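You operate a simulated robot arm through the tools that you are given. There is no shell and no other tool. Be economical: measure what you need, move in short steps, check, and stop when the job is done.

You run a simulated robot arm. Do the job below in one go: nothing can be reset, and whatever is moved stays where it is left.

TASK
Switch off, then tighten the long chain until the round gauge shows 4.
Fine: green lever to FREE to turn the orange knob, back to HOLD after. Where these are worked on the way, their far stop is far enough and under half their travel is too little: green lever.
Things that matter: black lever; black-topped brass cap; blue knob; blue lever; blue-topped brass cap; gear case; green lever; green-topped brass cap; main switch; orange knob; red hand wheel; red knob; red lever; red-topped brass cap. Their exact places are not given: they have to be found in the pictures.

The check looks at the end state, three seconds after you hand in, the way a careful person would. Anything else that was tipped, shoved, dropped, spilled or broken makes it a failure.

THE ROBOT
A 6-joint arm with a two-finger parallel gripper on a trunk, on a base that drives. Base frame: it is fixed to the floor where the robot stands at the start and does not move with it; the origin is under the middle of the robot, x ahead of it, y to its left, z up. Units: mm, degrees, N and s.
With the tool pointing down near the work surface it reaches from about 300 to 700 mm from the robot's upright axis, wherever it stands. Its first joint turns from -166.0 to 166.0 degrees. Places, roughly: black lever [-2800, -1700, 600]; black-topped brass cap [-500, -600, 700]; blue knob [-2500, -2100, 800]; blue lever [-2700, -2200, 700]; blue-topped brass cap [-600, -600, 800]; gear case [-2300, -2500, 500]; green lever [-700, -400, 1000]; green-topped brass cap [-700, -800, 200]; main switch [500, 0, 900]; orange knob [-600, -400, 1100]; red hand wheel [-2600, -1900, 800]; red knob [-2400, -2200, 800]; red lever [-2600, -2400, 700]; red-topped brass cap [-700, -400, 700]; round gauge [-700, -400, 1200]; white knob [-600, -400, 500]. Payload 4.1 kg.
The TCP is the grasp point between the finger pads, 23 mm short of the fingertips. In the tool frame z runs along the fingers and y along their closing line. Largest opening 94 mm; finger width 38, thickness 10; the body of the gripper, 54 by 96 mm, starts 39 mm behind the TCP.
Orientation is that of the tool frame in the base frame, as a unit quaternion [w, x, y, z]. With the fingers straight down and closing along the base's y, the tool's x points along the base's -x, its y along +y and its z along -z.

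THE INTERFACE
- The arm moves only by the tool jog_arm. Its arguments are lists of equal length, an entry for each row: "hand": the finger opening in mm, from 0 to 94; "dp": the shift along the tool's x, y, z in units of 50 mm (1.0 is 50 mm), a list of three; "dr": the turn, a rotation vector about the tool's x, y, z in units of 6 degrees (1.0 is 6 degrees), a list of three. In form: {"hand": [hand, ...], "dp": [[tx, ty, tz], ...], "dr": [[ax, ay, az], ...]}. A call has 1 to 8 rows; each row shifts and turns the commanded pose from where the row before left it, along the tool's axes as they then stand. A call with a number of a shift or a turn outside -1 to 1 is refused whole. A row lasts 0.2 s, in which the tool goes at most 50 mm and 8.6 degrees; a call with a longer step from one row to the next is refused whole, and so is a gripper value outside its range. Where a pose cannot be reached the arm comes as near as it can. A force on the tool above 90 N (or 10 N above the force at the start of the call, whichever is more), or a blocked arm, ends the call early, and 0.2 s more pass. Each finger travels about 45 mm/s and halts on what it meets, pressing with about 35 N; the grip force reading is that of the motor and also rises with nothing between the fingers. The clock runs only during rows and for 0.2 s after the last one: add rows that do not move to give the fingers time. It gives the time, the measured TCP pose, the force on the tool (base axes), the opening and the grip force at its end, in the units of the frame above (readings bear some noise), with the torque about the TCP (base axes, N m) and any sound that the robot's microphone picked up, and new pictures: "pictures" is both (left out), scene, wrist or none.
- Cameras (640 x 400 px; columns grow to the right, rows downward): "scene" is now at [-44, 87.4, 1405.2]; the picture's right is [-1.00, -0.08, -0.00], its down [-0.06, 0.75, -0.66] and it looks along [0.05, -0.65, -0.75] (base axes); focal length 214 px, centre (320, 200). "wrist" rides on the gripper at [86, 16, -74] in the tool frame; the picture's right is [-0.18, 0.98, 0.00], its down [-0.58, -0.11, -0.81] and it looks along [-0.79, -0.15, 0.59] (tool axes); focal length 243 px, centre (320, 200).
- slide_trunk(by): slides the trunk up (or, below 0, down) by that many mm; the arm and the scene camera ride with it, the base frame stays. It gives what a move gives, with no picture.
- steer(legs): drives the robot by 1 to 6 legs, each [ahead, turn to the left] in mm and degrees, along the robot's own axes; the way and the turn of a leg run together, so that a leg with both is an arc; at most 1500 mm and 180 degrees a leg. The arm and the cameras ride along, it lands a little off, and it stops where it bumps. It gives what a move gives, and a new picture of the scene camera.
- aim_head(pan, tilt): turns the head with the scene camera to pan (to the left, within 155 degrees either way) and tilt (down, from -29 to 69), counted from straight ahead of the robot. It gives what a move gives, and a new picture of the scene camera.
- probe_pixels(camera, pixels): there is no depth. For up to 12 entries [column, row, z] of the newest picture of that camera ("zoom" is the newest enlarged one), the place [x, y] in the base frame at which the ray of that pixel passes the height z, good to about 3 mm, but the place of the scene camera against the robot may be out by one fixed shift of up to 12 mm in any direction. No time passes.
- close_up(camera, box): a new picture of the part [left, top, right, bottom] of that camera's present view, enlarged. No time passes.
- close_job(): hands the job in; it is judged then, once.

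Go step by step. Measure first, check grasps and placings, and put right what went wrong. The budget is 80 turns and 260 pictures, counting those below and the enlarged ones. Unless the task says otherwise, let go and move clear before handing in, and close with one line.

The tools are called after ">>>" as a command line: name --argument value ..., lists and objects as JSON in quotes. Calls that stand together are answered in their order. jog_arm: Moves the arm, as the interface text tells. Its arguments: {"type":"object","properties":{"hand":{"type":"array"},"dp":{"type":"array"},"dr":{"type":"array"},"pictures":{"type":"string","enum":["both","scene","wrist","none"]}},"required":["hand","dp","dr"]} The other tools are called the same way: slide_trunk (by) slides the trunk up or down; steer (legs) drives the base; aim_head (pan, tilt) turns the head that bears the scene camera; probe_pixels (camera, pixels) gives the place at which the rays of pixels pass given heights; close_up (camera, box) takes an enlarged picture of a part of a camera's view; close_job () hands the job in.

At the start:

```text
clock: 0.0
eef_pos: [-321.3, -172.0, 1191.1]
tcp_rot: [0.0, 0.0, 1.0, 0.0]
wrist_force: [-0.1, 0.9, 0.7]
moment: [-0.01, 0.0, -0.01]
opening: 93.8
gripper_force: 0.0
trunk travel left (down, up): [-375.0, 215.0]
robot x, y, heading: [-0.6, -1.1, -0.1]
head pan, tilt: [-85.4, 49.0]
```

scene: 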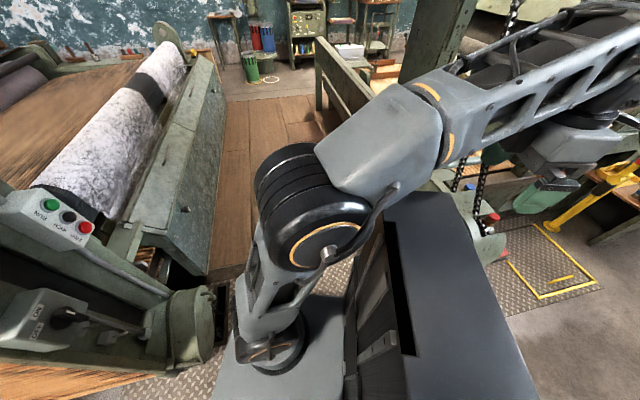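
wrist: 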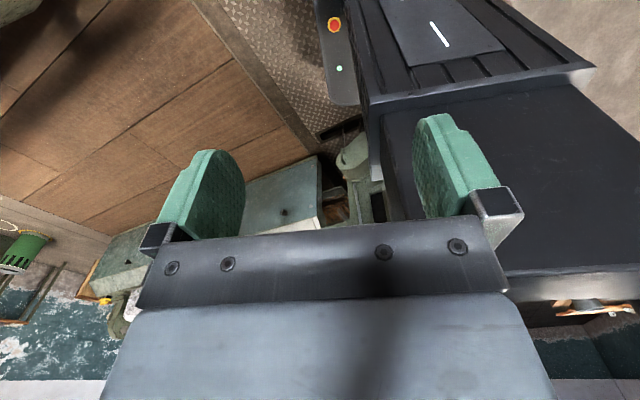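

The scene picture shows the machine with a switch box at the lower left (pixels 50,320 and 60,220), and the panel behind me on the right is hidden by the arm. I'll turn the head to look at the main switch first.

>>> aim_head --pan 0 --tilt 40

>>> aim_head --pan -145 --tilt 30

```text
clock: 1.6
eef_pos: [-320.9, -171.8, 1190.0]
tcp_rot: [0.0, 0.0, 1.0, 0.0]
wrist_force: [0.4, 0.6, 0.4]
moment: [-0.03, -0.01, 0.04]
opening: 93.9
gripper_force: 0.1
trunk travel left (down, up): [-375.0, 215.0]
robot x, y, heading: [-2.0, -1.2, 0.4]
head pan, tilt: [0.0, 40.0]
```

scene: 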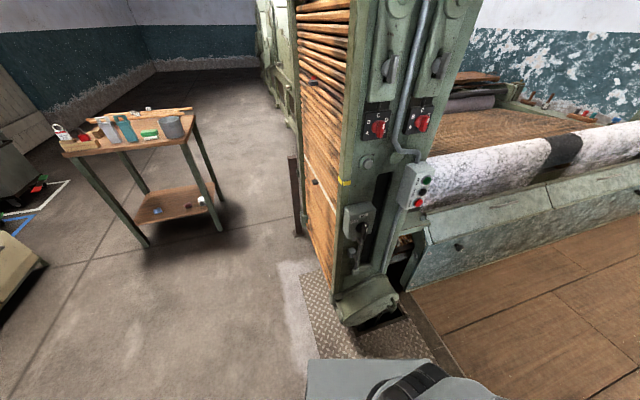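

```text
clock: 3.9
eef_pos: [-321.1, -173.4, 1189.2]
tcp_rot: [0.0, 0.001, 1.0, 0.0]
wrist_force: [0.0, -0.4, 0.0]
moment: [0.0, -0.01, 0.0]
opening: 93.9
gripper_force: 0.1
trunk travel left (down, up): [-375.0, 215.0]
robot x, y, heading: [-1.5, 2.4, 0.0]
head pan, tilt: [-145.0, 30.0]
```

scene: 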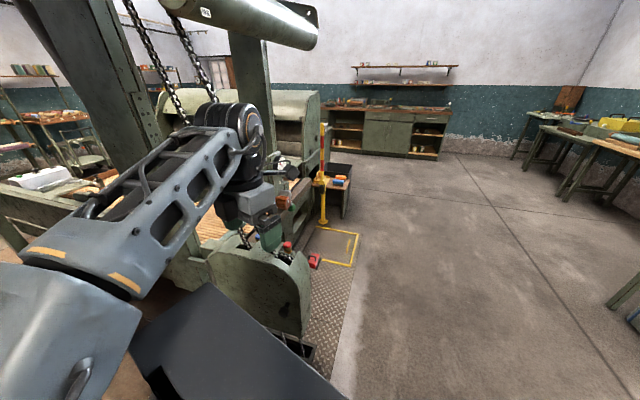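

The loom's near post carries a handle-type switch box (about 357,225) and a button box (418,187). I'll look back and enlarge these.

>>> aim_head --pan -10 --tilt 45

>>> close_up --camera "scene" --box '[220, 60, 420, 185]'

>>> close_up --camera "scene" --box '[240, 120, 400, 220]'

```text
clock: 6.0
eef_pos: [-321.0, -171.2, 1190.2]
tcp_rot: [0.0, -0.001, 1.0, 0.0]
wrist_force: [-0.1, -0.1, 0.3]
moment: [0.03, 0.02, 0.01]
opening: 94.0
gripper_force: 0.0
trunk travel left (down, up): [-375.0, 215.0]
robot x, y, heading: [-1.1, 0.9, 0.2]
head pan, tilt: [-10.0, 45.0]
```

scene: 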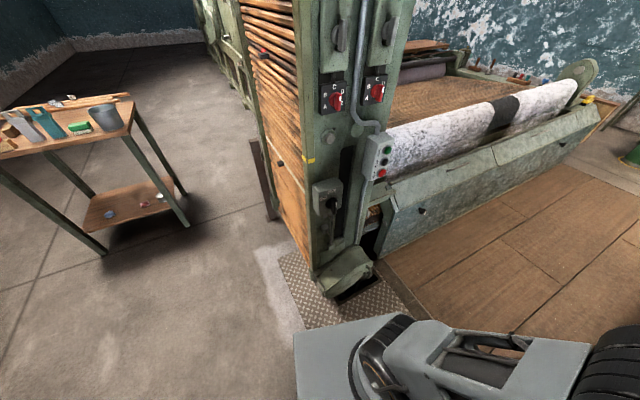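

```text
3.20 times, centred on (320, 122) of scene
```

zoom: 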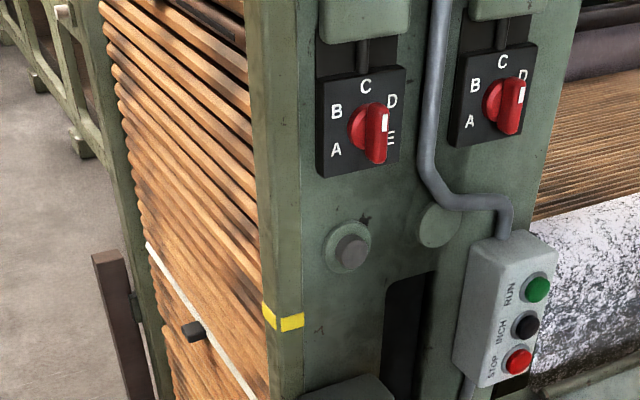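

```text
4.00 times, centred on (320, 170) of scene
```

zoom: 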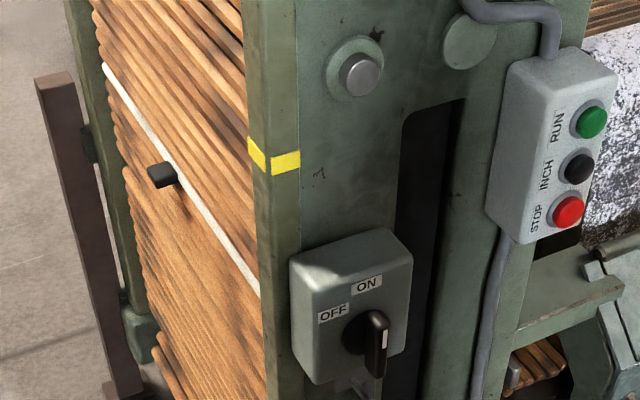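

The main switch (black rotary handle at about 334,206) is standing at ON, with OFF to its upper left. I'll probe it at several heights.

>>> probe_pixels --camera "scene" --pixels '[[334, 206, 850], [334, 206, 900], [334, 206, 950], [321, 197, 900], [321, 197, 950], [318, 272, 0], [318, 272, 200], [318, 272, 400]]'

>>> close_up --camera "scene" --box '[304, 175, 360, 210]'

>>> close_up --camera "scene" --box '[270, 170, 430, 330]'

```text
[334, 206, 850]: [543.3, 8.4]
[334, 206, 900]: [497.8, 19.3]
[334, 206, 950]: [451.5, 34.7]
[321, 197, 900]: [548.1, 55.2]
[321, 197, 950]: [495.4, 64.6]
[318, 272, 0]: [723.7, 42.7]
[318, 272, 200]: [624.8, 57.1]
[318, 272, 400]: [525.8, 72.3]
```

```text
11.43 times, centred on (332, 192) of scene
```

zoom: 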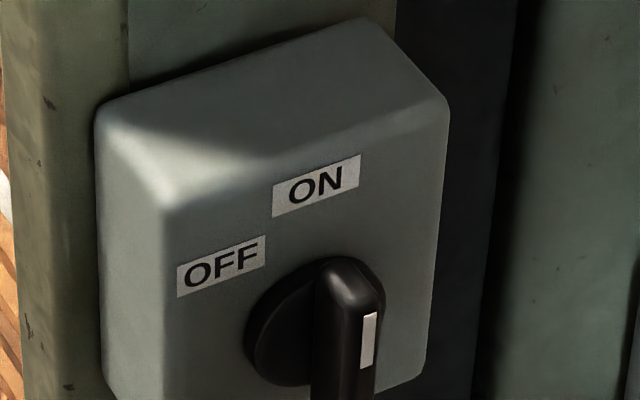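

```text
2.50 times, centred on (350, 250) of scene
```

zoom: 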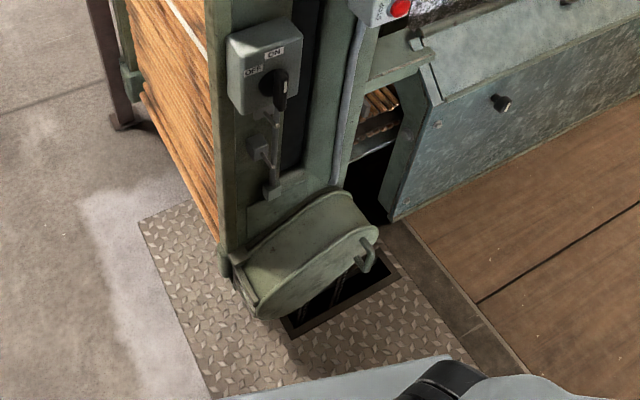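

The switch handle sits near [500, 20, 900] and faces the robot. I'll swing the arm round by its first joint, keeping the radius, in small arcs.

>>> jog_arm --hand '[94, 94, 94, 94, 94, 94, 94, 94]' --dp '[[-0.396, -0.653, 0], [-0.396, -0.653, 0], [-0.396, -0.653, 0], [-0.396, -0.653, 0], [-0.396, -0.653, 0], [-0.396, -0.653, 0], [-0.396, -0.653, 0], [-0.396, -0.653, 0]]' --dr '[[0, 0, -1], [0, 0, -1], [0, 0, -1], [0, 0, -1], [0, 0, -1], [0, 0, -1], [0, 0, -1], [0, 0, -1]]' --pictures "both"

```text
clock: 7.8
eef_pos: [-85.0, -353.5, 1190.2]
tcp_rot: [-0.001, -0.407, 0.913, 0.0]
wrist_force: [-0.3, 0.4, -0.5]
moment: [0.03, 0.01, 0.01]
opening: 94.1
gripper_force: 0.1
trunk travel left (down, up): [-375.0, 215.0]
robot x, y, heading: [-0.7, 3.5, -0.1]
head pan, tilt: [-10.0, 45.0]
```

scene: 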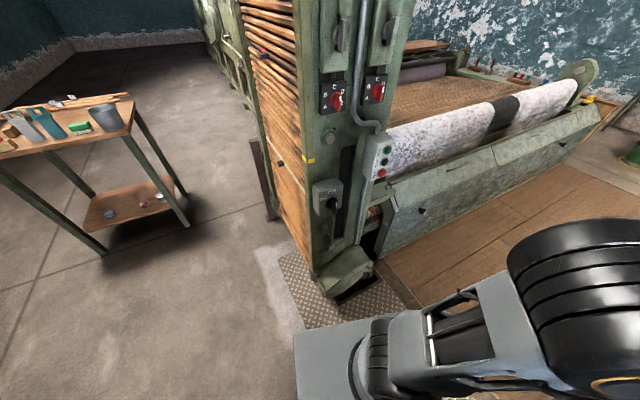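
wrist: 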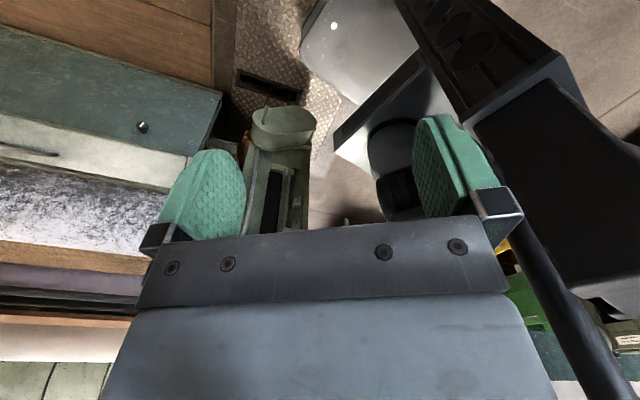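

The arc works well: the radius is about 364 mm and the height held. I'll go on around, pulling in slightly to stay clear of the post.

>>> jog_arm --hand '[94, 94, 94, 94, 94, 94, 94, 94]' --dp '[[-0.47, -0.59, 0], [-0.47, -0.59, 0], [-0.47, -0.59, 0], [-0.47, -0.59, 0], [-0.46, -0.57, 0], [-0.46, -0.57, 0], [-0.46, -0.57, 0], [-0.46, -0.57, 0]]' --dr '[[0, 0, -1], [0, 0, -1], [0, 0, -1], [0, 0, -1], [0, 0, -1], [0, 0, -1], [0, 0, -1], [0, 0, -1]]' --pictures "both"

```text
clock: 9.7
eef_pos: [188.6, -266.2, 1189.1]
tcp_rot: [-0.001, 0.744, -0.669, 0.0]
wrist_force: [0.4, 0.1, 0.0]
moment: [0.0, 0.0, -0.01]
opening: 94.2
gripper_force: 0.0
trunk travel left (down, up): [-375.0, 215.0]
robot x, y, heading: [2.3, -2.7, -0.2]
head pan, tilt: [-10.0, 45.0]
```

scene: 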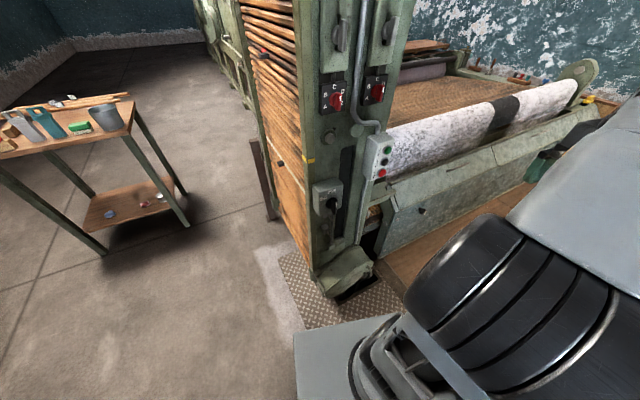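
wrist: 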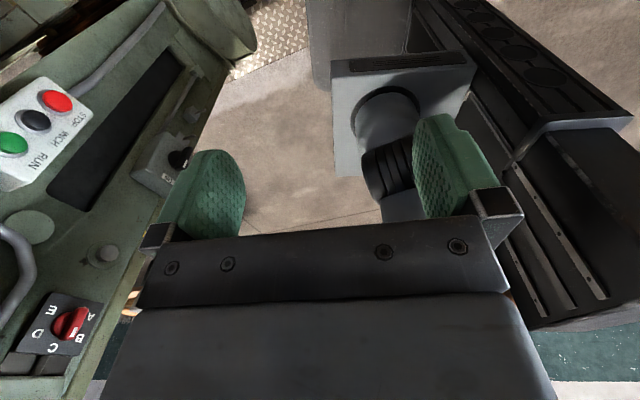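

The wrist picture now also shows the switch box (about 165,160). I'll probe it there to triangulate.

>>> close_up --camera "wrist" --box '[100, 100, 228, 180]'

>>> probe_pixels --camera "wrist" --pixels '[[180, 158, 850], [180, 158, 900], [180, 158, 950]]'

>>> close_up --camera "scene" --box '[300, 160, 380, 210]'

```text
5.00 times, centred on (164, 140) of wrist
```

zoom: 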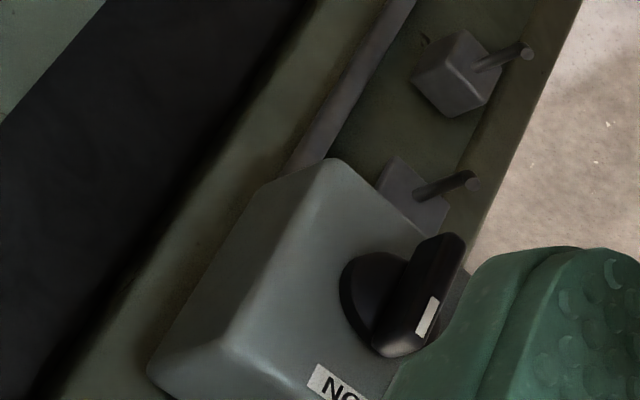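

```text
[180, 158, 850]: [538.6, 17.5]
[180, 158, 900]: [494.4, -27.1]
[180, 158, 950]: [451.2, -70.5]
```

```text
8.00 times, centred on (340, 185) of scene
```

zoom: 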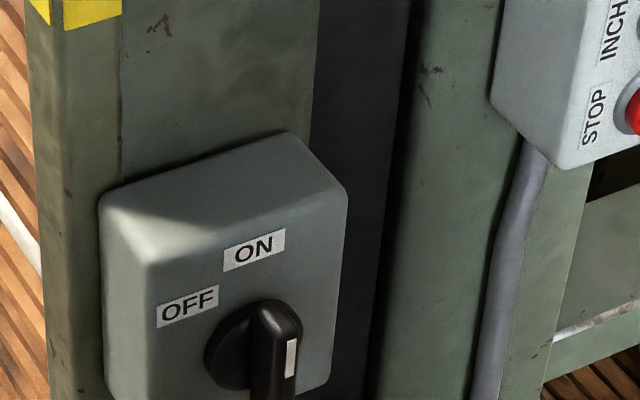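

I'll triangulate the handle's white stripe from both cameras.

>>> probe_pixels --camera "wrist" --pixels '[[185.6, 163, 800], [185.6, 163, 850], [185.6, 163, 900], [176, 170, 850]]'

>>> probe_pixels --camera "scene" --pixels '[[336.25, 204.6, 800], [336.25, 204.6, 850], [336.25, 204.6, 900]]'

```text
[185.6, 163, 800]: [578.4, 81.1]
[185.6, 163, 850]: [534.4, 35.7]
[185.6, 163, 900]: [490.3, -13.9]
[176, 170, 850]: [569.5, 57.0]
```

```text
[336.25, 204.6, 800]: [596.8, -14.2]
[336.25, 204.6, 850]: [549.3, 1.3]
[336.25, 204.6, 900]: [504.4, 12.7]
```

The stripe triangulates to about (511, 8, 878). I'll continue the arc toward straight ahead.

>>> jog_arm --hand '[60, 60, 60, 60, 60, 60, 60, 60]' --dp '[[-0.364, -0.577, 0], [-0.364, -0.577, 0], [-0.364, -0.577, 0], [-0.364, -0.577, 0], [-0.364, -0.577, 0], [-0.364, -0.577, 0], [-0.364, -0.577, 0], [-0.364, -0.577, 0]]' --dr '[[0, 0, -1], [0, 0, -1], [0, 0, -1], [0, 0, -1], [0, 0, -1], [0, 0, -1], [0, 0, -1], [0, 0, -1]]' --pictures "both"

```text
clock: 11.4
eef_pos: [322.5, -38.2, 1192.1]
tcp_rot: [0.001, 0.952, -0.307, 0.0]
wrist_force: [0.3, 0.6, -0.6]
moment: [0.01, 0.0, -0.01]
opening: 60.2
gripper_force: 0.0
trunk travel left (down, up): [-375.0, 215.0]
robot x, y, heading: [1.0, 1.6, 0.2]
head pan, tilt: [-10.0, 45.0]
```

scene: 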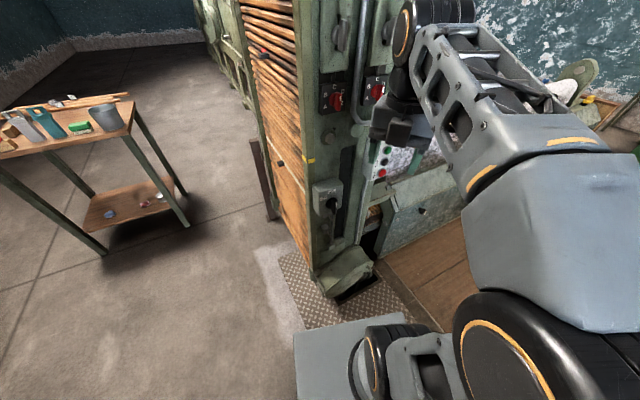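
wrist: 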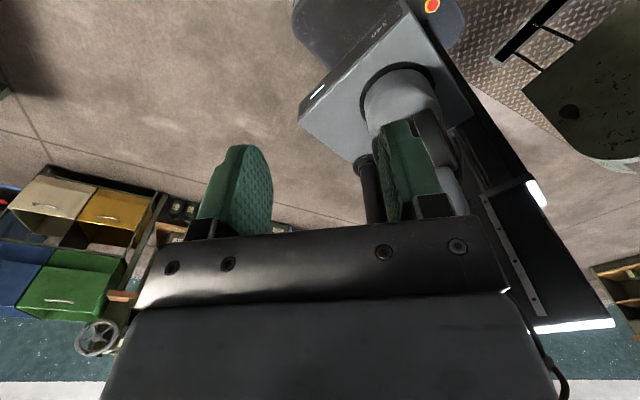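

The arm is ahead of the robot now. I'll back the base up a little to make room, then yaw and tilt the tool forward.

>>> steer --legs '[[-120, 0]]'

>>> jog_arm --hand '[60, 60, 60, 60, 60, 60, 60, 60]' --dp '[[0, 0, 0], [0, 0, 0], [0, 0, 0], [0, 0, 0], [0, 0, 0], [0, 0, 0], [0.3, 0, 0.3], [0.3, 0, 0.3]]' --dr '[[0, 0, -1], [0, 0, -1], [0, 0, -1], [0, 0, -1], [0, 0, -1], [0, 0, -1], [0, 1, 0], [0, 1, 0]]' --pictures "both"

```text
clock: 12.7
eef_pos: [199.6, -37.0, 1191.2]
tcp_rot: [0.0, 0.951, -0.308, 0.0]
wrist_force: [-0.5, -0.2, -0.1]
moment: [0.01, -0.03, 0.01]
opening: 60.0
gripper_force: 0.0
trunk travel left (down, up): [-375.0, 215.0]
robot x, y, heading: [-122.5, 0.3, 0.1]
head pan, tilt: [-10.0, 45.0]
```

scene: 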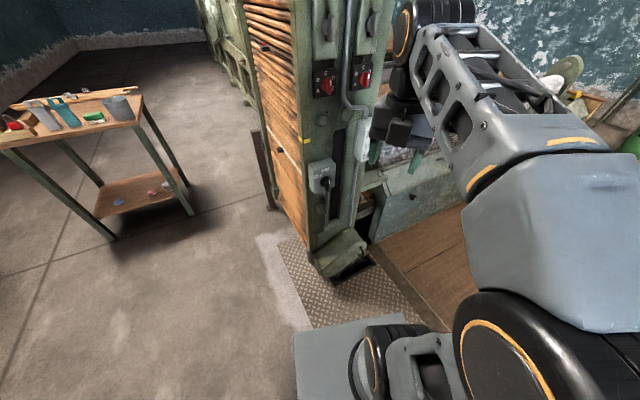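

```text
clock: 14.5
eef_pos: [232.4, 34.7, 1162.2]
tcp_rot: [0.0, 0.994, 0.001, 0.106]
wrist_force: [0.1, -0.6, -0.1]
moment: [0.01, -0.02, 0.02]
opening: 60.0
gripper_force: 0.1
out of reach, approached as far as the arm can: row 4, 5, 6
trunk travel left (down, up): [-375.0, 215.0]
robot x, y, heading: [-121.5, 2.8, -0.0]
head pan, tilt: [-10.0, 45.0]
```

scene: 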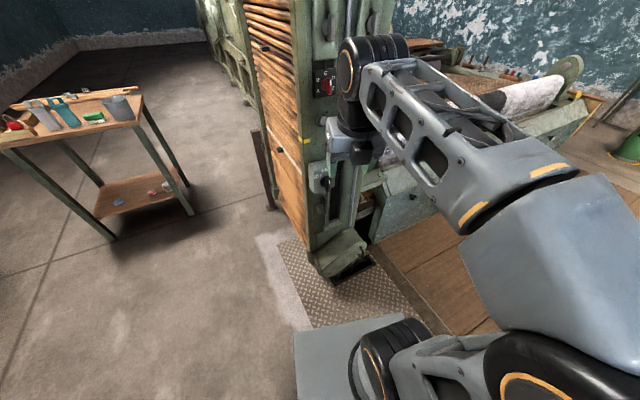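
wrist: 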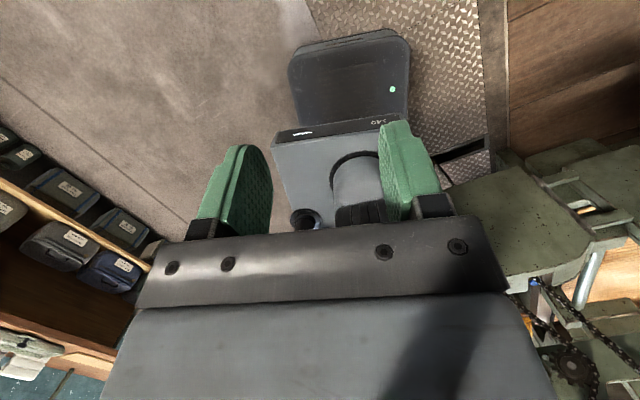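

The yaw is set and tilting has begun. I'll tilt further while moving forward and down.

>>> jog_arm --hand '[60, 60, 60, 60, 60, 60, 60, 60]' --dp '[[0.35, 0.07, 0.279], [0.319, 0.07, 0.314], [0.284, 0.07, 0.346], [0.246, 0.07, 0.373], [0.206, 0.07, 0.397], [0.163, 0.07, 0.416], [0.119, 0.07, 0.431], [0.073, 0.07, 0.441]]' --dr '[[0, 1, 0], [0, 1, 0], [0, 1, 0], [0, 1, 0], [0, 1, 0], [0, 1, 0], [0, 1, 0], [0, 1, 0]]' --pictures "wrist"

```text
clock: 16.3
eef_pos: [388.5, 10.8, 1082.4]
tcp_rot: [-0.001, 0.866, 0.001, 0.501]
wrist_force: [-0.3, -1.0, -0.2]
moment: [-0.03, 0.02, 0.01]
opening: 60.0
gripper_force: 0.1
out of reach, approached as far as the arm can: row 2
trunk travel left (down, up): [-375.0, 215.0]
robot x, y, heading: [-124.2, -1.0, 0.2]
head pan, tilt: [-10.0, 45.0]
```

wrist: 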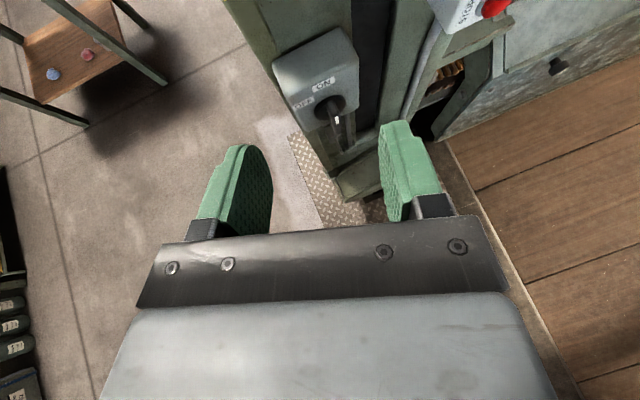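

The switch is clear in the wrist view at (335,110). I'll finish the tilt to horizontal and come down to its height.

>>> jog_arm --hand '[60, 60, 60, 60, 60, 60, 60, 60]' --dp '[[-0.434, 0, 0.308], [-0.464, 0, 0.261], [-0.489, 0, 0.211], [-0.508, 0, 0.159], [-0.522, 0, 0.105], [-0.53, 0, 0.05], [-0.53, 0, 0.05], [-0.53, 0, 0.05]]' --dr '[[0, 1, 0], [0, 1, 0], [0, 1, 0], [0, 1, 0], [0, 1, 0], [0, 0, 0], [0, 0, 0], [0, 0, 0]]' --pictures "both"

```text
clock: 18.1
eef_pos: [409.6, -87.5, 920.4]
tcp_rot: [-0.008, 0.708, -0.002, 0.706]
wrist_force: [0.7, -0.4, 0.0]
moment: [0.01, -0.01, -0.01]
opening: 60.0
gripper_force: 0.1
out of reach, approached as far as the arm can: row 1, 2, 3, 4, 5, 6, 7, 8
trunk travel left (down, up): [-375.0, 215.0]
robot x, y, heading: [-123.3, 1.8, -0.1]
head pan, tilt: [-10.0, 45.0]
```

scene: 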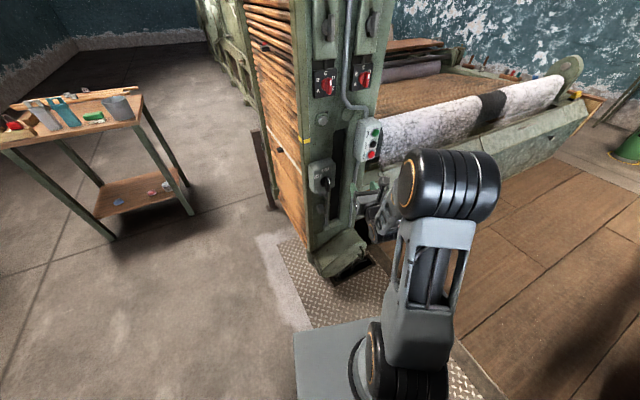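
wrist: 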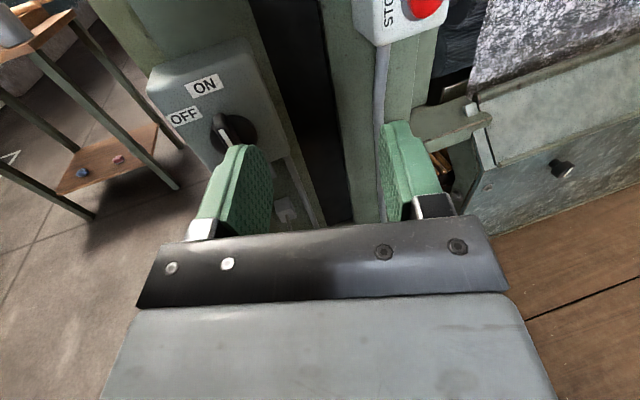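

The arm could not reach that pose and ended at y −87, z 920, because it is folded too high. I'll raise the tool slightly and slide the trunk down for better geometry.

>>> slide_trunk --by -180

>>> jog_arm --hand '[60, 60, 60, 60, 60, 60]' --dp '[[0.5, -0.1, 0], [0.5, -0.3, 0], [0.5, -0.4, 0], [0.5, -0.4, 0], [0.5, -0.4, 0], [0.2, -0.3, 0]]' --dr '[[0, 0, 0], [0, 0, 0], [0, 0, 0], [0, 0, 0], [0, 0, 0], [0, 0, 0]]' --pictures "both"

```text
clock: 20.1
eef_pos: [409.6, -88.4, 740.2]
tcp_rot: [-0.008, 0.708, -0.001, 0.706]
wrist_force: [0.4, 0.8, -0.2]
moment: [0.0, 0.01, -0.03]
opening: 60.1
gripper_force: 0.1
trunk travel left (down, up): [-195.0, 395.0]
robot x, y, heading: [-124.1, -0.1, 0.1]
head pan, tilt: [-10.0, 45.0]
```

```text
clock: 21.5
eef_pos: [407.6, -20.0, 883.6]
tcp_rot: [-0.012, 0.709, -0.001, 0.705]
wrist_force: [-0.5, 0.7, -0.6]
moment: [0.02, 0.0, 0.01]
opening: 59.8
gripper_force: 0.1
out of reach, approached as far as the arm can: row 5, 6
trunk travel left (down, up): [-195.0, 395.0]
robot x, y, heading: [-121.0, 0.8, 0.5]
head pan, tilt: [-10.0, 45.0]
```

scene: 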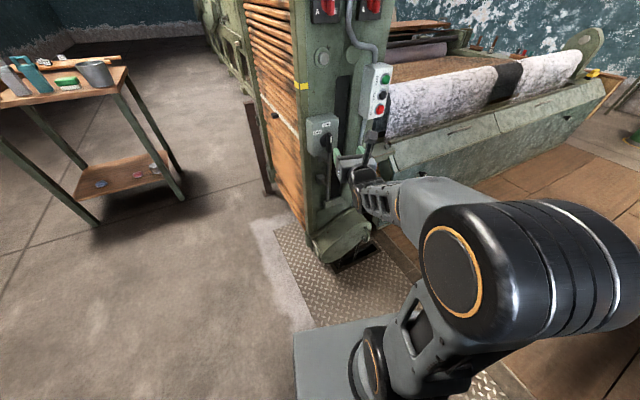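
wrist: 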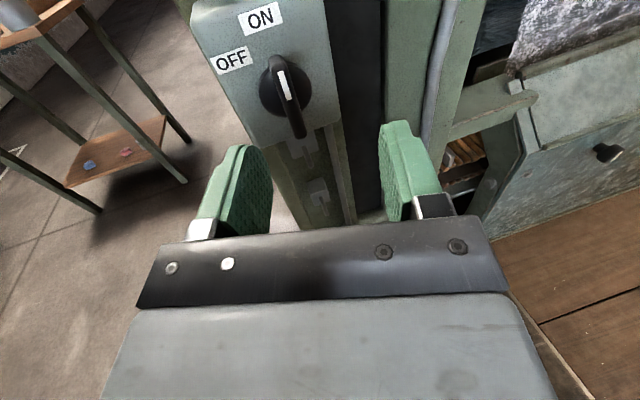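

The arm is limited too close to its own axis, so I want the base farther back. First I'll check what stands behind the robot.

>>> aim_head --pan -150 --tilt 50

>>> aim_head --pan 150 --tilt 50

```text
clock: 23.7
eef_pos: [407.5, -21.1, 884.2]
tcp_rot: [-0.012, 0.709, 0.0, 0.706]
wrist_force: [-0.9, 0.0, -0.4]
moment: [0.01, 0.02, 0.0]
opening: 59.9
gripper_force: 0.1
trunk travel left (down, up): [-195.0, 395.0]
robot x, y, heading: [-122.3, -0.6, 0.2]
head pan, tilt: [-150.0, 50.0]
```

scene: 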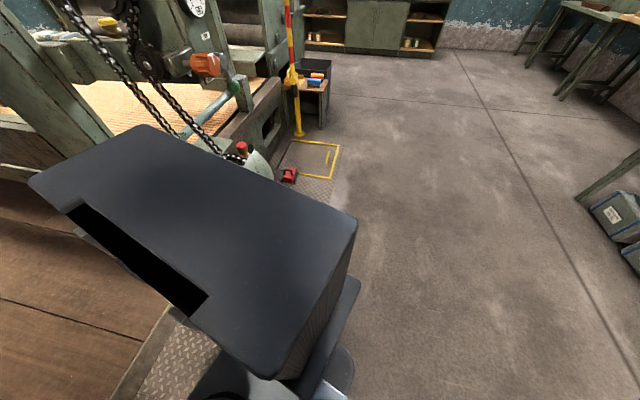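

```text
clock: 27.8
eef_pos: [407.5, -21.7, 883.2]
tcp_rot: [-0.013, 0.709, 0.001, 0.706]
wrist_force: [0.5, -0.1, -0.6]
moment: [0.0, -0.01, -0.02]
opening: 60.0
gripper_force: 0.0
trunk travel left (down, up): [-195.0, 395.0]
robot x, y, heading: [-119.5, 2.9, 0.1]
head pan, tilt: [150.0, 50.0]
```

scene: 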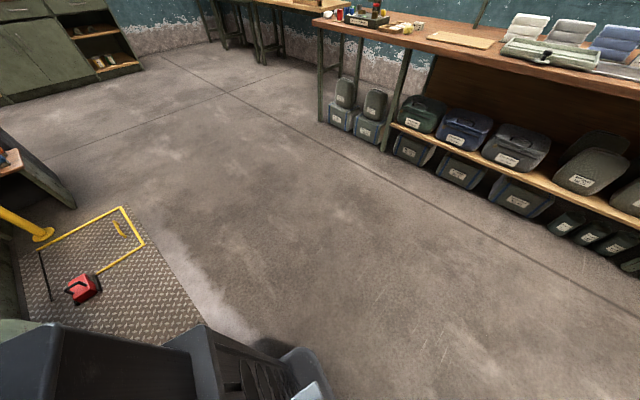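

Behind and to the right is the target machine: orange knob, green lever and gauge. There's a red thing on the floor plate at (85,290), so I'll measure its place before reversing.

>>> probe_pixels --camera "scene" --pixels '[[85, 290, 0], [85, 290, 60], [40, 240, 0], [143, 243, 0], [203, 322, 0], [330, 395, 800], [0, 340, 800], [165, 340, 800], [60, 330, 800], [20, 320, 600]]'

>>> close_up --camera "scene" --box '[0, 150, 400, 400]'

```text
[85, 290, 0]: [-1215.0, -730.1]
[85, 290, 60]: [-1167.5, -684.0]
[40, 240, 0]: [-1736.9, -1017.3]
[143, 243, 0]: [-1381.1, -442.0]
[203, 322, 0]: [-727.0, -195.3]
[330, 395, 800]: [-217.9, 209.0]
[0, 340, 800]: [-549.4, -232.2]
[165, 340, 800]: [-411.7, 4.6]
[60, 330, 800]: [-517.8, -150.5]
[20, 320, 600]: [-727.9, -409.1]
```

```text
1.60 times, centred on (200, 275) of scene
```

zoom: 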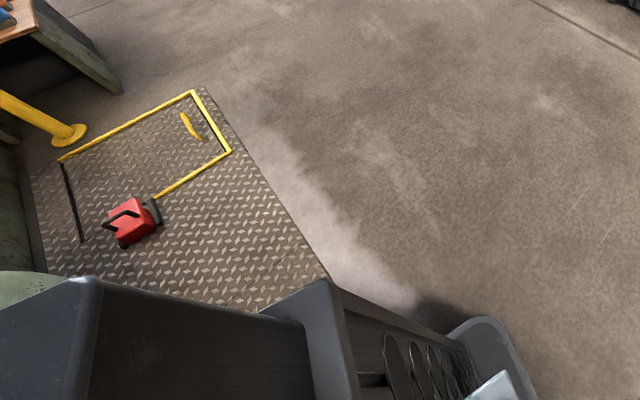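

The red can is far off, and the rear right is tight near the machine. I'll reverse in an arc that carries the base left and away from it.

>>> steer --legs '[[-60, -25], [-130, 0], [0, 25]]'

>>> aim_head --pan -15 --tilt 45

```text
clock: 31.7
eef_pos: [231.1, 48.6, 883.3]
tcp_rot: [-0.012, 0.709, 0.001, 0.706]
wrist_force: [0.5, 0.3, 0.1]
moment: [-0.02, -0.04, 0.0]
opening: 60.1
gripper_force: 0.1
trunk travel left (down, up): [-195.0, 395.0]
robot x, y, heading: [-298.4, 65.1, 0.2]
head pan, tilt: [150.0, 50.0]
```

scene: 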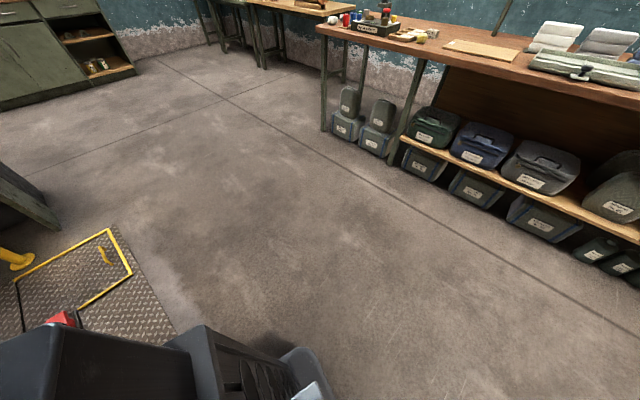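

```text
clock: 34.2
eef_pos: [231.1, 48.1, 883.2]
tcp_rot: [-0.013, 0.709, 0.0, 0.705]
wrist_force: [1.0, -0.8, -0.4]
moment: [0.01, 0.0, 0.0]
opening: 60.0
gripper_force: 0.1
trunk travel left (down, up): [-195.0, 395.0]
robot x, y, heading: [-297.5, 69.3, 0.1]
head pan, tilt: [-15.0, 45.0]
```

scene: 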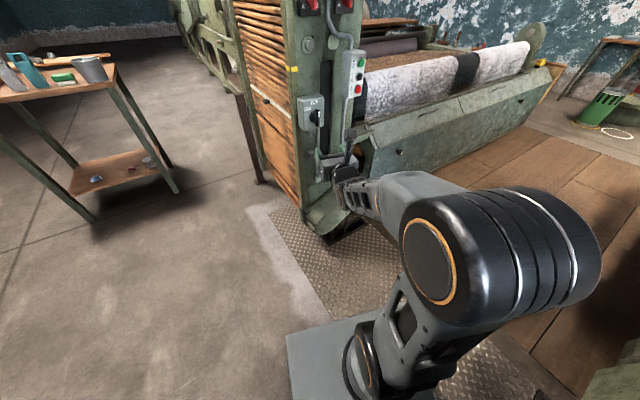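

Base is now at (-298, 67). I'll advance the tool toward the switch and stop short.

>>> jog_arm --hand '[60, 60, 60, 60, 60, 60]' --dp '[[-0.04, 0.133, 0.63], [-0.04, 0.133, 0.63], [-0.04, 0.133, 0.63], [-0.04, 0.133, 0.63], [-0.04, 0.133, 0.63], [-0.04, 0.133, 0.63]]' --dr '[[0, 0, 0], [0, 0, 0], [0, 0, 0], [0, 0, 0], [0, 0, 0], [0, 0, 0]]' --pictures "both"

>>> close_up --camera "wrist" --box '[180, 40, 500, 240]'

```text
clock: 35.6
eef_pos: [420.5, 11.4, 868.8]
tcp_rot: [-0.013, 0.709, 0.001, 0.705]
wrist_force: [0.2, 0.2, -0.1]
moment: [-0.02, 0.01, -0.02]
opening: 60.1
gripper_force: 0.0
trunk travel left (down, up): [-195.0, 395.0]
robot x, y, heading: [-299.0, 65.7, 0.1]
head pan, tilt: [-15.0, 45.0]
```

scene: 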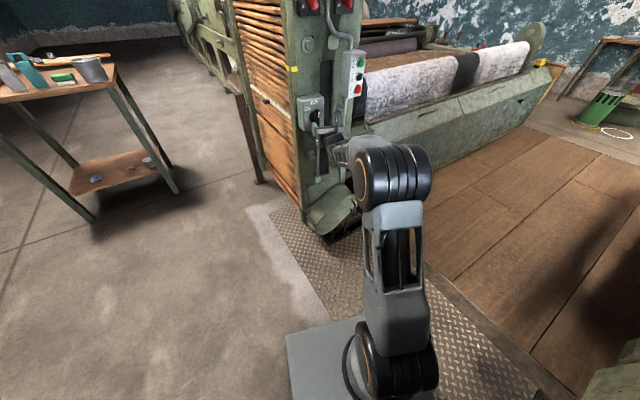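
wrist: 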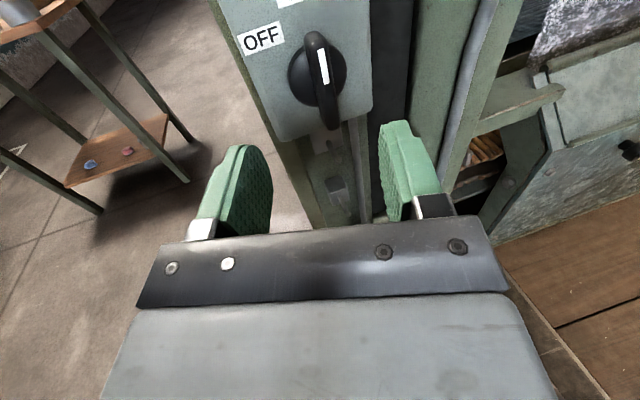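

```text
2.00 times, centred on (340, 140) of wrist
```

zoom: 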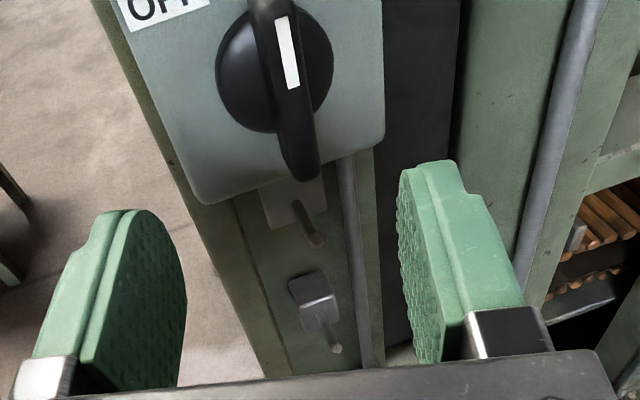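

The handle centre lies about (513, 10, 869), in line with the tool. I'll advance 72 mm with an opening of 44 and look.

>>> jog_arm --hand '[44, 44, 44, 44]' --dp '[[0, 0, 0.36], [0, 0, 0.36], [0, 0, 0.36], [0, 0, 0.36]]' --dr '[[0, 0, 0], [0, 0, 0], [0, 0, 0], [0, 0, 0]]' --pictures "wrist"

>>> close_up --camera "scene" --box '[280, 90, 380, 190]'

```text
clock: 36.6
eef_pos: [491.8, 12.8, 868.8]
tcp_rot: [-0.013, 0.709, -0.001, 0.705]
wrist_force: [-0.4, 0.2, 0.1]
moment: [0.01, 0.05, 0.02]
opening: 44.0
gripper_force: 0.0
trunk travel left (down, up): [-195.0, 395.0]
robot x, y, heading: [-301.6, 67.4, -0.0]
head pan, tilt: [-15.0, 45.0]
```

wrist: 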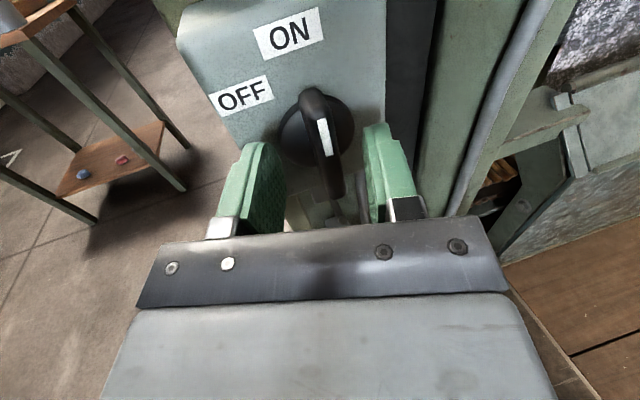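

```text
4.00 times, centred on (330, 140) of scene
```

zoom: 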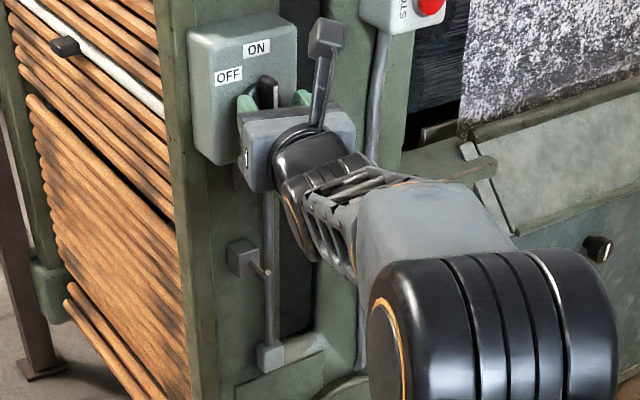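

Triangulating the two wrist views puts the handle front near x = 520, so the tips (515) are just short of it. I'll advance 16 mm and close.

>>> jog_arm --hand '[44, 44, 20, 8, 8, 8]' --dp '[[-0.04, 0.02, 0.16], [0, 0, 0.16], [0, 0, 0], [0, 0, 0], [0, 0, 0], [0, 0, 0]]' --dr '[[0, 0, 0], [0, 0, 0], [0, 0, 0], [0, 0, 0], [0, 0, 0], [0, 0, 0]]' --pictures "wrist"

```text
clock: 38.0
eef_pos: [504.8, 17.7, 867.7]
tcp_rot: [-0.013, 0.709, 0.002, 0.705]
wrist_force: [-51.6, 28.7, -10.6]
moment: [0.09, 0.65, 1.62]
opening: 31.2
gripper_force: 26.5
trunk travel left (down, up): [-195.0, 395.0]
robot x, y, heading: [-300.4, 66.6, 0.6]
head pan, tilt: [-15.0, 45.0]
```

wrist: 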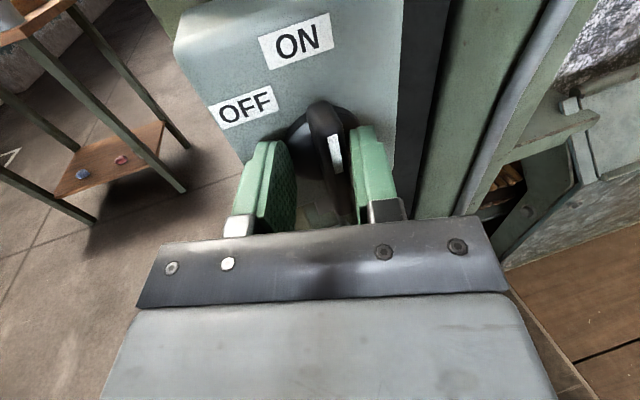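

The tips press on the disc (−52 N) and the handle sits nearer the right finger. I'll open, back off 7 mm, shift right and close again.

>>> jog_arm --hand '[44, 44, 44, 20, 8, 8, 8]' --dp '[[0, 0, -0.1], [0, 0.2, -0.06], [0, 0, 0], [0, 0, 0], [0, 0, 0], [0, 0, 0], [0, 0, 0]]' --dr '[[0, 0, 0], [0, 0, 0], [0, 0, 0], [0, 0, 0], [0, 0, 0], [0, 0, 0], [0, 0, 0]]' --pictures "wrist"

```text
clock: 39.6
eef_pos: [499.9, 11.2, 866.5]
tcp_rot: [-0.014, 0.708, 0.006, 0.706]
wrist_force: [-1.8, 33.0, 0.5]
moment: [-1.22, -0.4, 1.18]
opening: 15.9
gripper_force: 44.9
trunk travel left (down, up): [-195.0, 395.0]
robot x, y, heading: [-299.7, 66.6, 0.5]
head pan, tilt: [-15.0, 45.0]
```

wrist: 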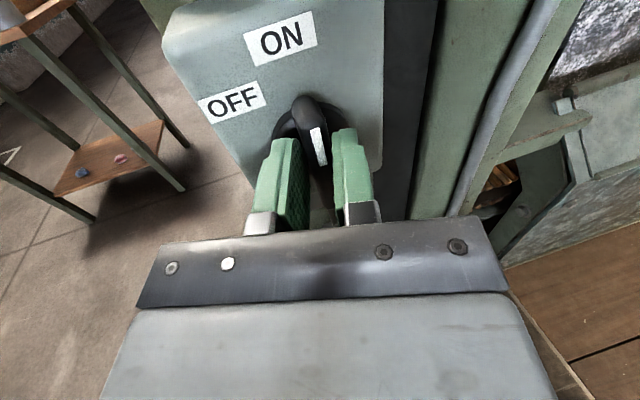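

The handle is gripped at 15.9 mm. OFF lies counter-clockwise, so I'll turn about the tool's z negatively by 36° first and check.

>>> jog_arm --hand '[8, 8, 8, 8, 8, 8, 8]' --dp '[[0, -0.06, 0], [0, 0, 0], [0, 0, 0], [0, 0, 0], [0, 0, 0], [0, 0, 0], [0, 0, 0]]' --dr '[[0, 0, 0], [0, 0, -1], [0, 0, -1], [0, 0, -1], [0, 0, -1], [0, 0, -1], [0, 0, -1]]' --pictures "wrist"

>>> close_up --camera "scene" --box '[285, 80, 365, 130]'

```text
clock: 40.7
eef_pos: [505.9, 13.2, 866.3]
tcp_rot: [0.087, 0.705, 0.125, 0.693]
wrist_force: [-12.5, 17.2, -0.1]
moment: [0.32, -0.23, 0.75]
opening: 17.9
gripper_force: 11.4
out of reach, approached as far as the arm can: row 4, 5
trunk travel left (down, up): [-195.0, 395.0]
robot x, y, heading: [-296.7, 69.5, 1.3]
head pan, tilt: [-15.0, 45.0]
stopped in row 5: the force on the tool passed its limit at 104 N (the readings are from after the stop); the commanded pose is now the measured one
```

wrist: 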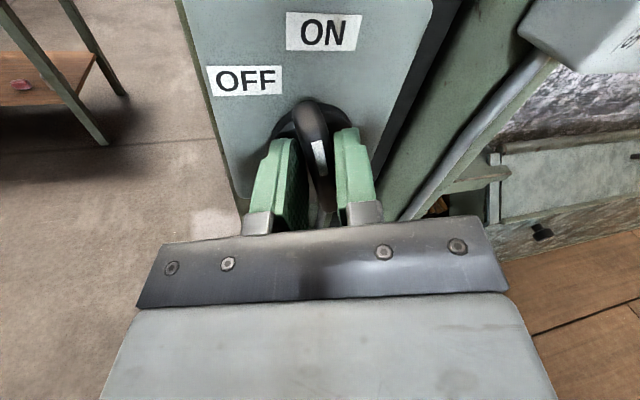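

```text
8.00 times, centred on (325, 105) of scene
```

zoom: 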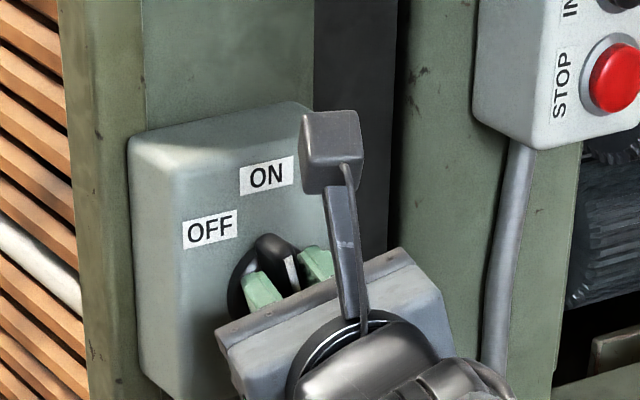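

The handle has turned about 17°, then the call stopped on force with some rows out of reach. I'll try a few more degrees in smaller steps.

>>> jog_arm --hand '[8, 8, 8, 8, 8, 8]' --dp '[[0, 0, -0.06], [0, 0, 0], [0, 0, 0], [0, 0, 0], [0, 0, 0], [0, 0, 0]]' --dr '[[0, 0, 0], [0, 0, -0.6], [0, 0, -0.6], [0, 0, -0.6], [0, 0, -0.6], [0, 0, -0.6]]' --pictures "wrist"

```text
clock: 41.5
eef_pos: [507.8, 13.7, 866.2]
tcp_rot: [0.114, 0.702, 0.17, 0.682]
wrist_force: [-43.3, 12.4, 0.8]
moment: [0.26, 0.06, 1.88]
opening: 17.0
gripper_force: 44.9
out of reach, approached as far as the arm can: row 2, 3
trunk travel left (down, up): [-195.0, 395.0]
robot x, y, heading: [-301.1, 68.0, 1.7]
head pan, tilt: [-15.0, 45.0]
stopped in row 3: the force on the tool passed its limit at 103 N (the readings are from after the stop); the commanded pose is now the measured one
```

wrist: 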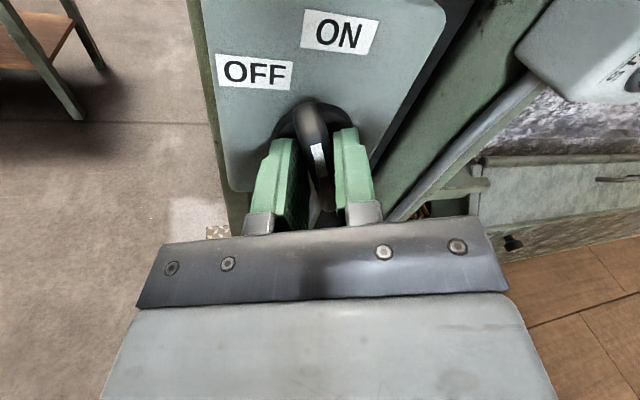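

The handle is now at about 23°, but the arm runs out of reach when rolling here. I'll release, back off, and test whether the roll works nearer the robot.

>>> jog_arm --hand '[44, 44, 44, 44, 44, 44]' --dp '[[0, 0, 0], [0, 0, -0.6], [0, 0, -0.7], [0, 0, -0.7], [0, 0, 0], [0, 0, 0]]' --dr '[[0, 0, 0], [0, 0, 0], [0, 0, 0], [0, 0, 0], [0, 0, -0.8], [0, 0, -0.8]]' --pictures "wrist"

>>> close_up --camera "scene" --box '[285, 80, 365, 130]'

```text
clock: 42.9
eef_pos: [434.6, -38.5, 906.5]
tcp_rot: [0.167, 0.69, 0.228, 0.667]
wrist_force: [-0.4, -0.3, -0.3]
moment: [0.0, -0.01, 0.0]
opening: 44.1
gripper_force: 0.0
out of reach, approached as far as the arm can: row 2, 3, 4, 5, 6
trunk travel left (down, up): [-195.0, 395.0]
robot x, y, heading: [-298.6, 69.0, 1.2]
head pan, tilt: [-15.0, 45.0]
```

wrist: 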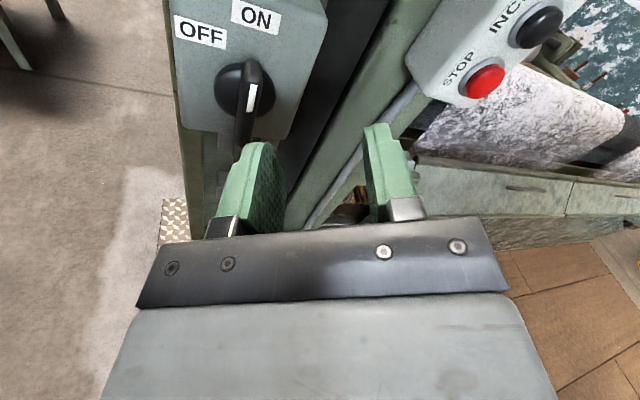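

```text
8.00 times, centred on (325, 105) of scene
```

zoom: 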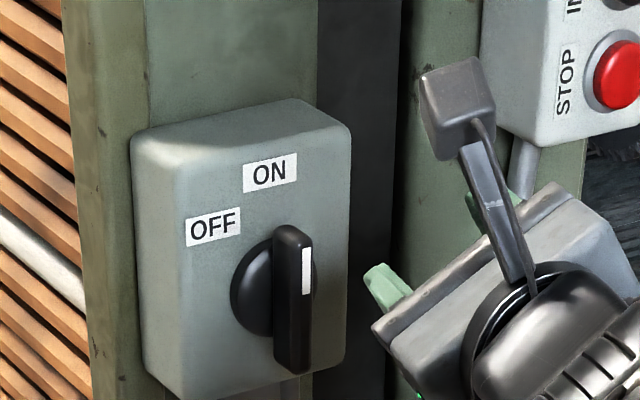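

The handle stands at ON again: it sprang back, and rolling this way hits a joint limit. Instead I'll straighten the tool and push the handle's upper end toward OFF with closed fingers, needing no roll.

>>> jog_arm --hand '[30, 10, 0, 0, 0, 0, 0, 0]' --dp '[[0, 0, 0], [0, 0, 0], [0, 0, 0], [0, 0, 0], [0, 0, 0], [0, 0, 0], [-0.14, -0.26, 0], [-0.14, -0.26, 0]]' --dr '[[0, 0, 1], [0, 0, 1], [0, 0, 1], [0, 0, 1], [0, 0, 1], [0, 0, 0.42], [-0.7, 0.53, 0], [0, 0, 0]]' --pictures "wrist"

```text
clock: 44.7
eef_pos: [433.5, -12.4, 892.6]
tcp_rot: [0.002, 0.705, -0.001, 0.71]
wrist_force: [-0.4, 0.5, 0.2]
moment: [0.0, -0.01, 0.01]
opening: 0.0
gripper_force: 35.2
trunk travel left (down, up): [-195.0, 395.0]
robot x, y, heading: [-305.3, 70.5, 1.4]
head pan, tilt: [-15.0, 45.0]
```

wrist: 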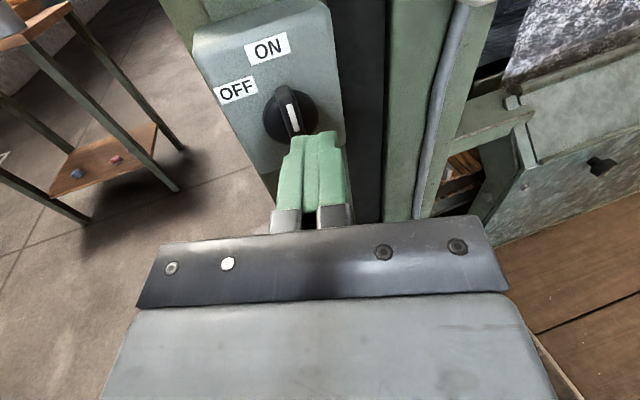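

Pose is straight at (433, −12, 893). I'll advance beside the handle's upper right.

>>> jog_arm --hand '[0, 0, 0]' --dp '[[0, 0, 0.5], [0, 0, 0.5], [0, 0, 0.36]]' --dr '[[0, 0, 0], [0, 0, 0], [0, 0, 0]]' --pictures "wrist"

>>> close_up --camera "scene" --box '[285, 80, 365, 130]'

```text
clock: 45.5
eef_pos: [503.9, -13.4, 894.9]
tcp_rot: [0.002, 0.705, -0.001, 0.71]
wrist_force: [-0.9, 0.3, 0.0]
moment: [0.0, -0.02, -0.02]
opening: 0.0
gripper_force: 34.9
trunk travel left (down, up): [-195.0, 395.0]
robot x, y, heading: [-302.7, 72.3, 1.4]
head pan, tilt: [-15.0, 45.0]
```

wrist: 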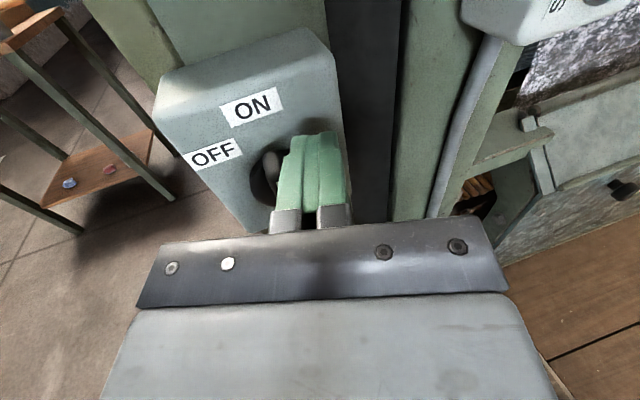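

```text
8.00 times, centred on (325, 105) of scene
```

zoom: 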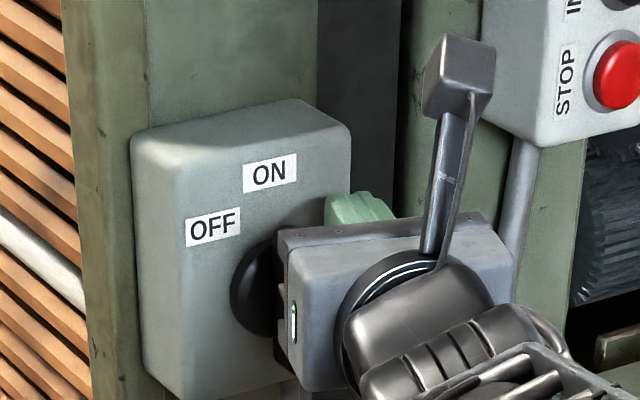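

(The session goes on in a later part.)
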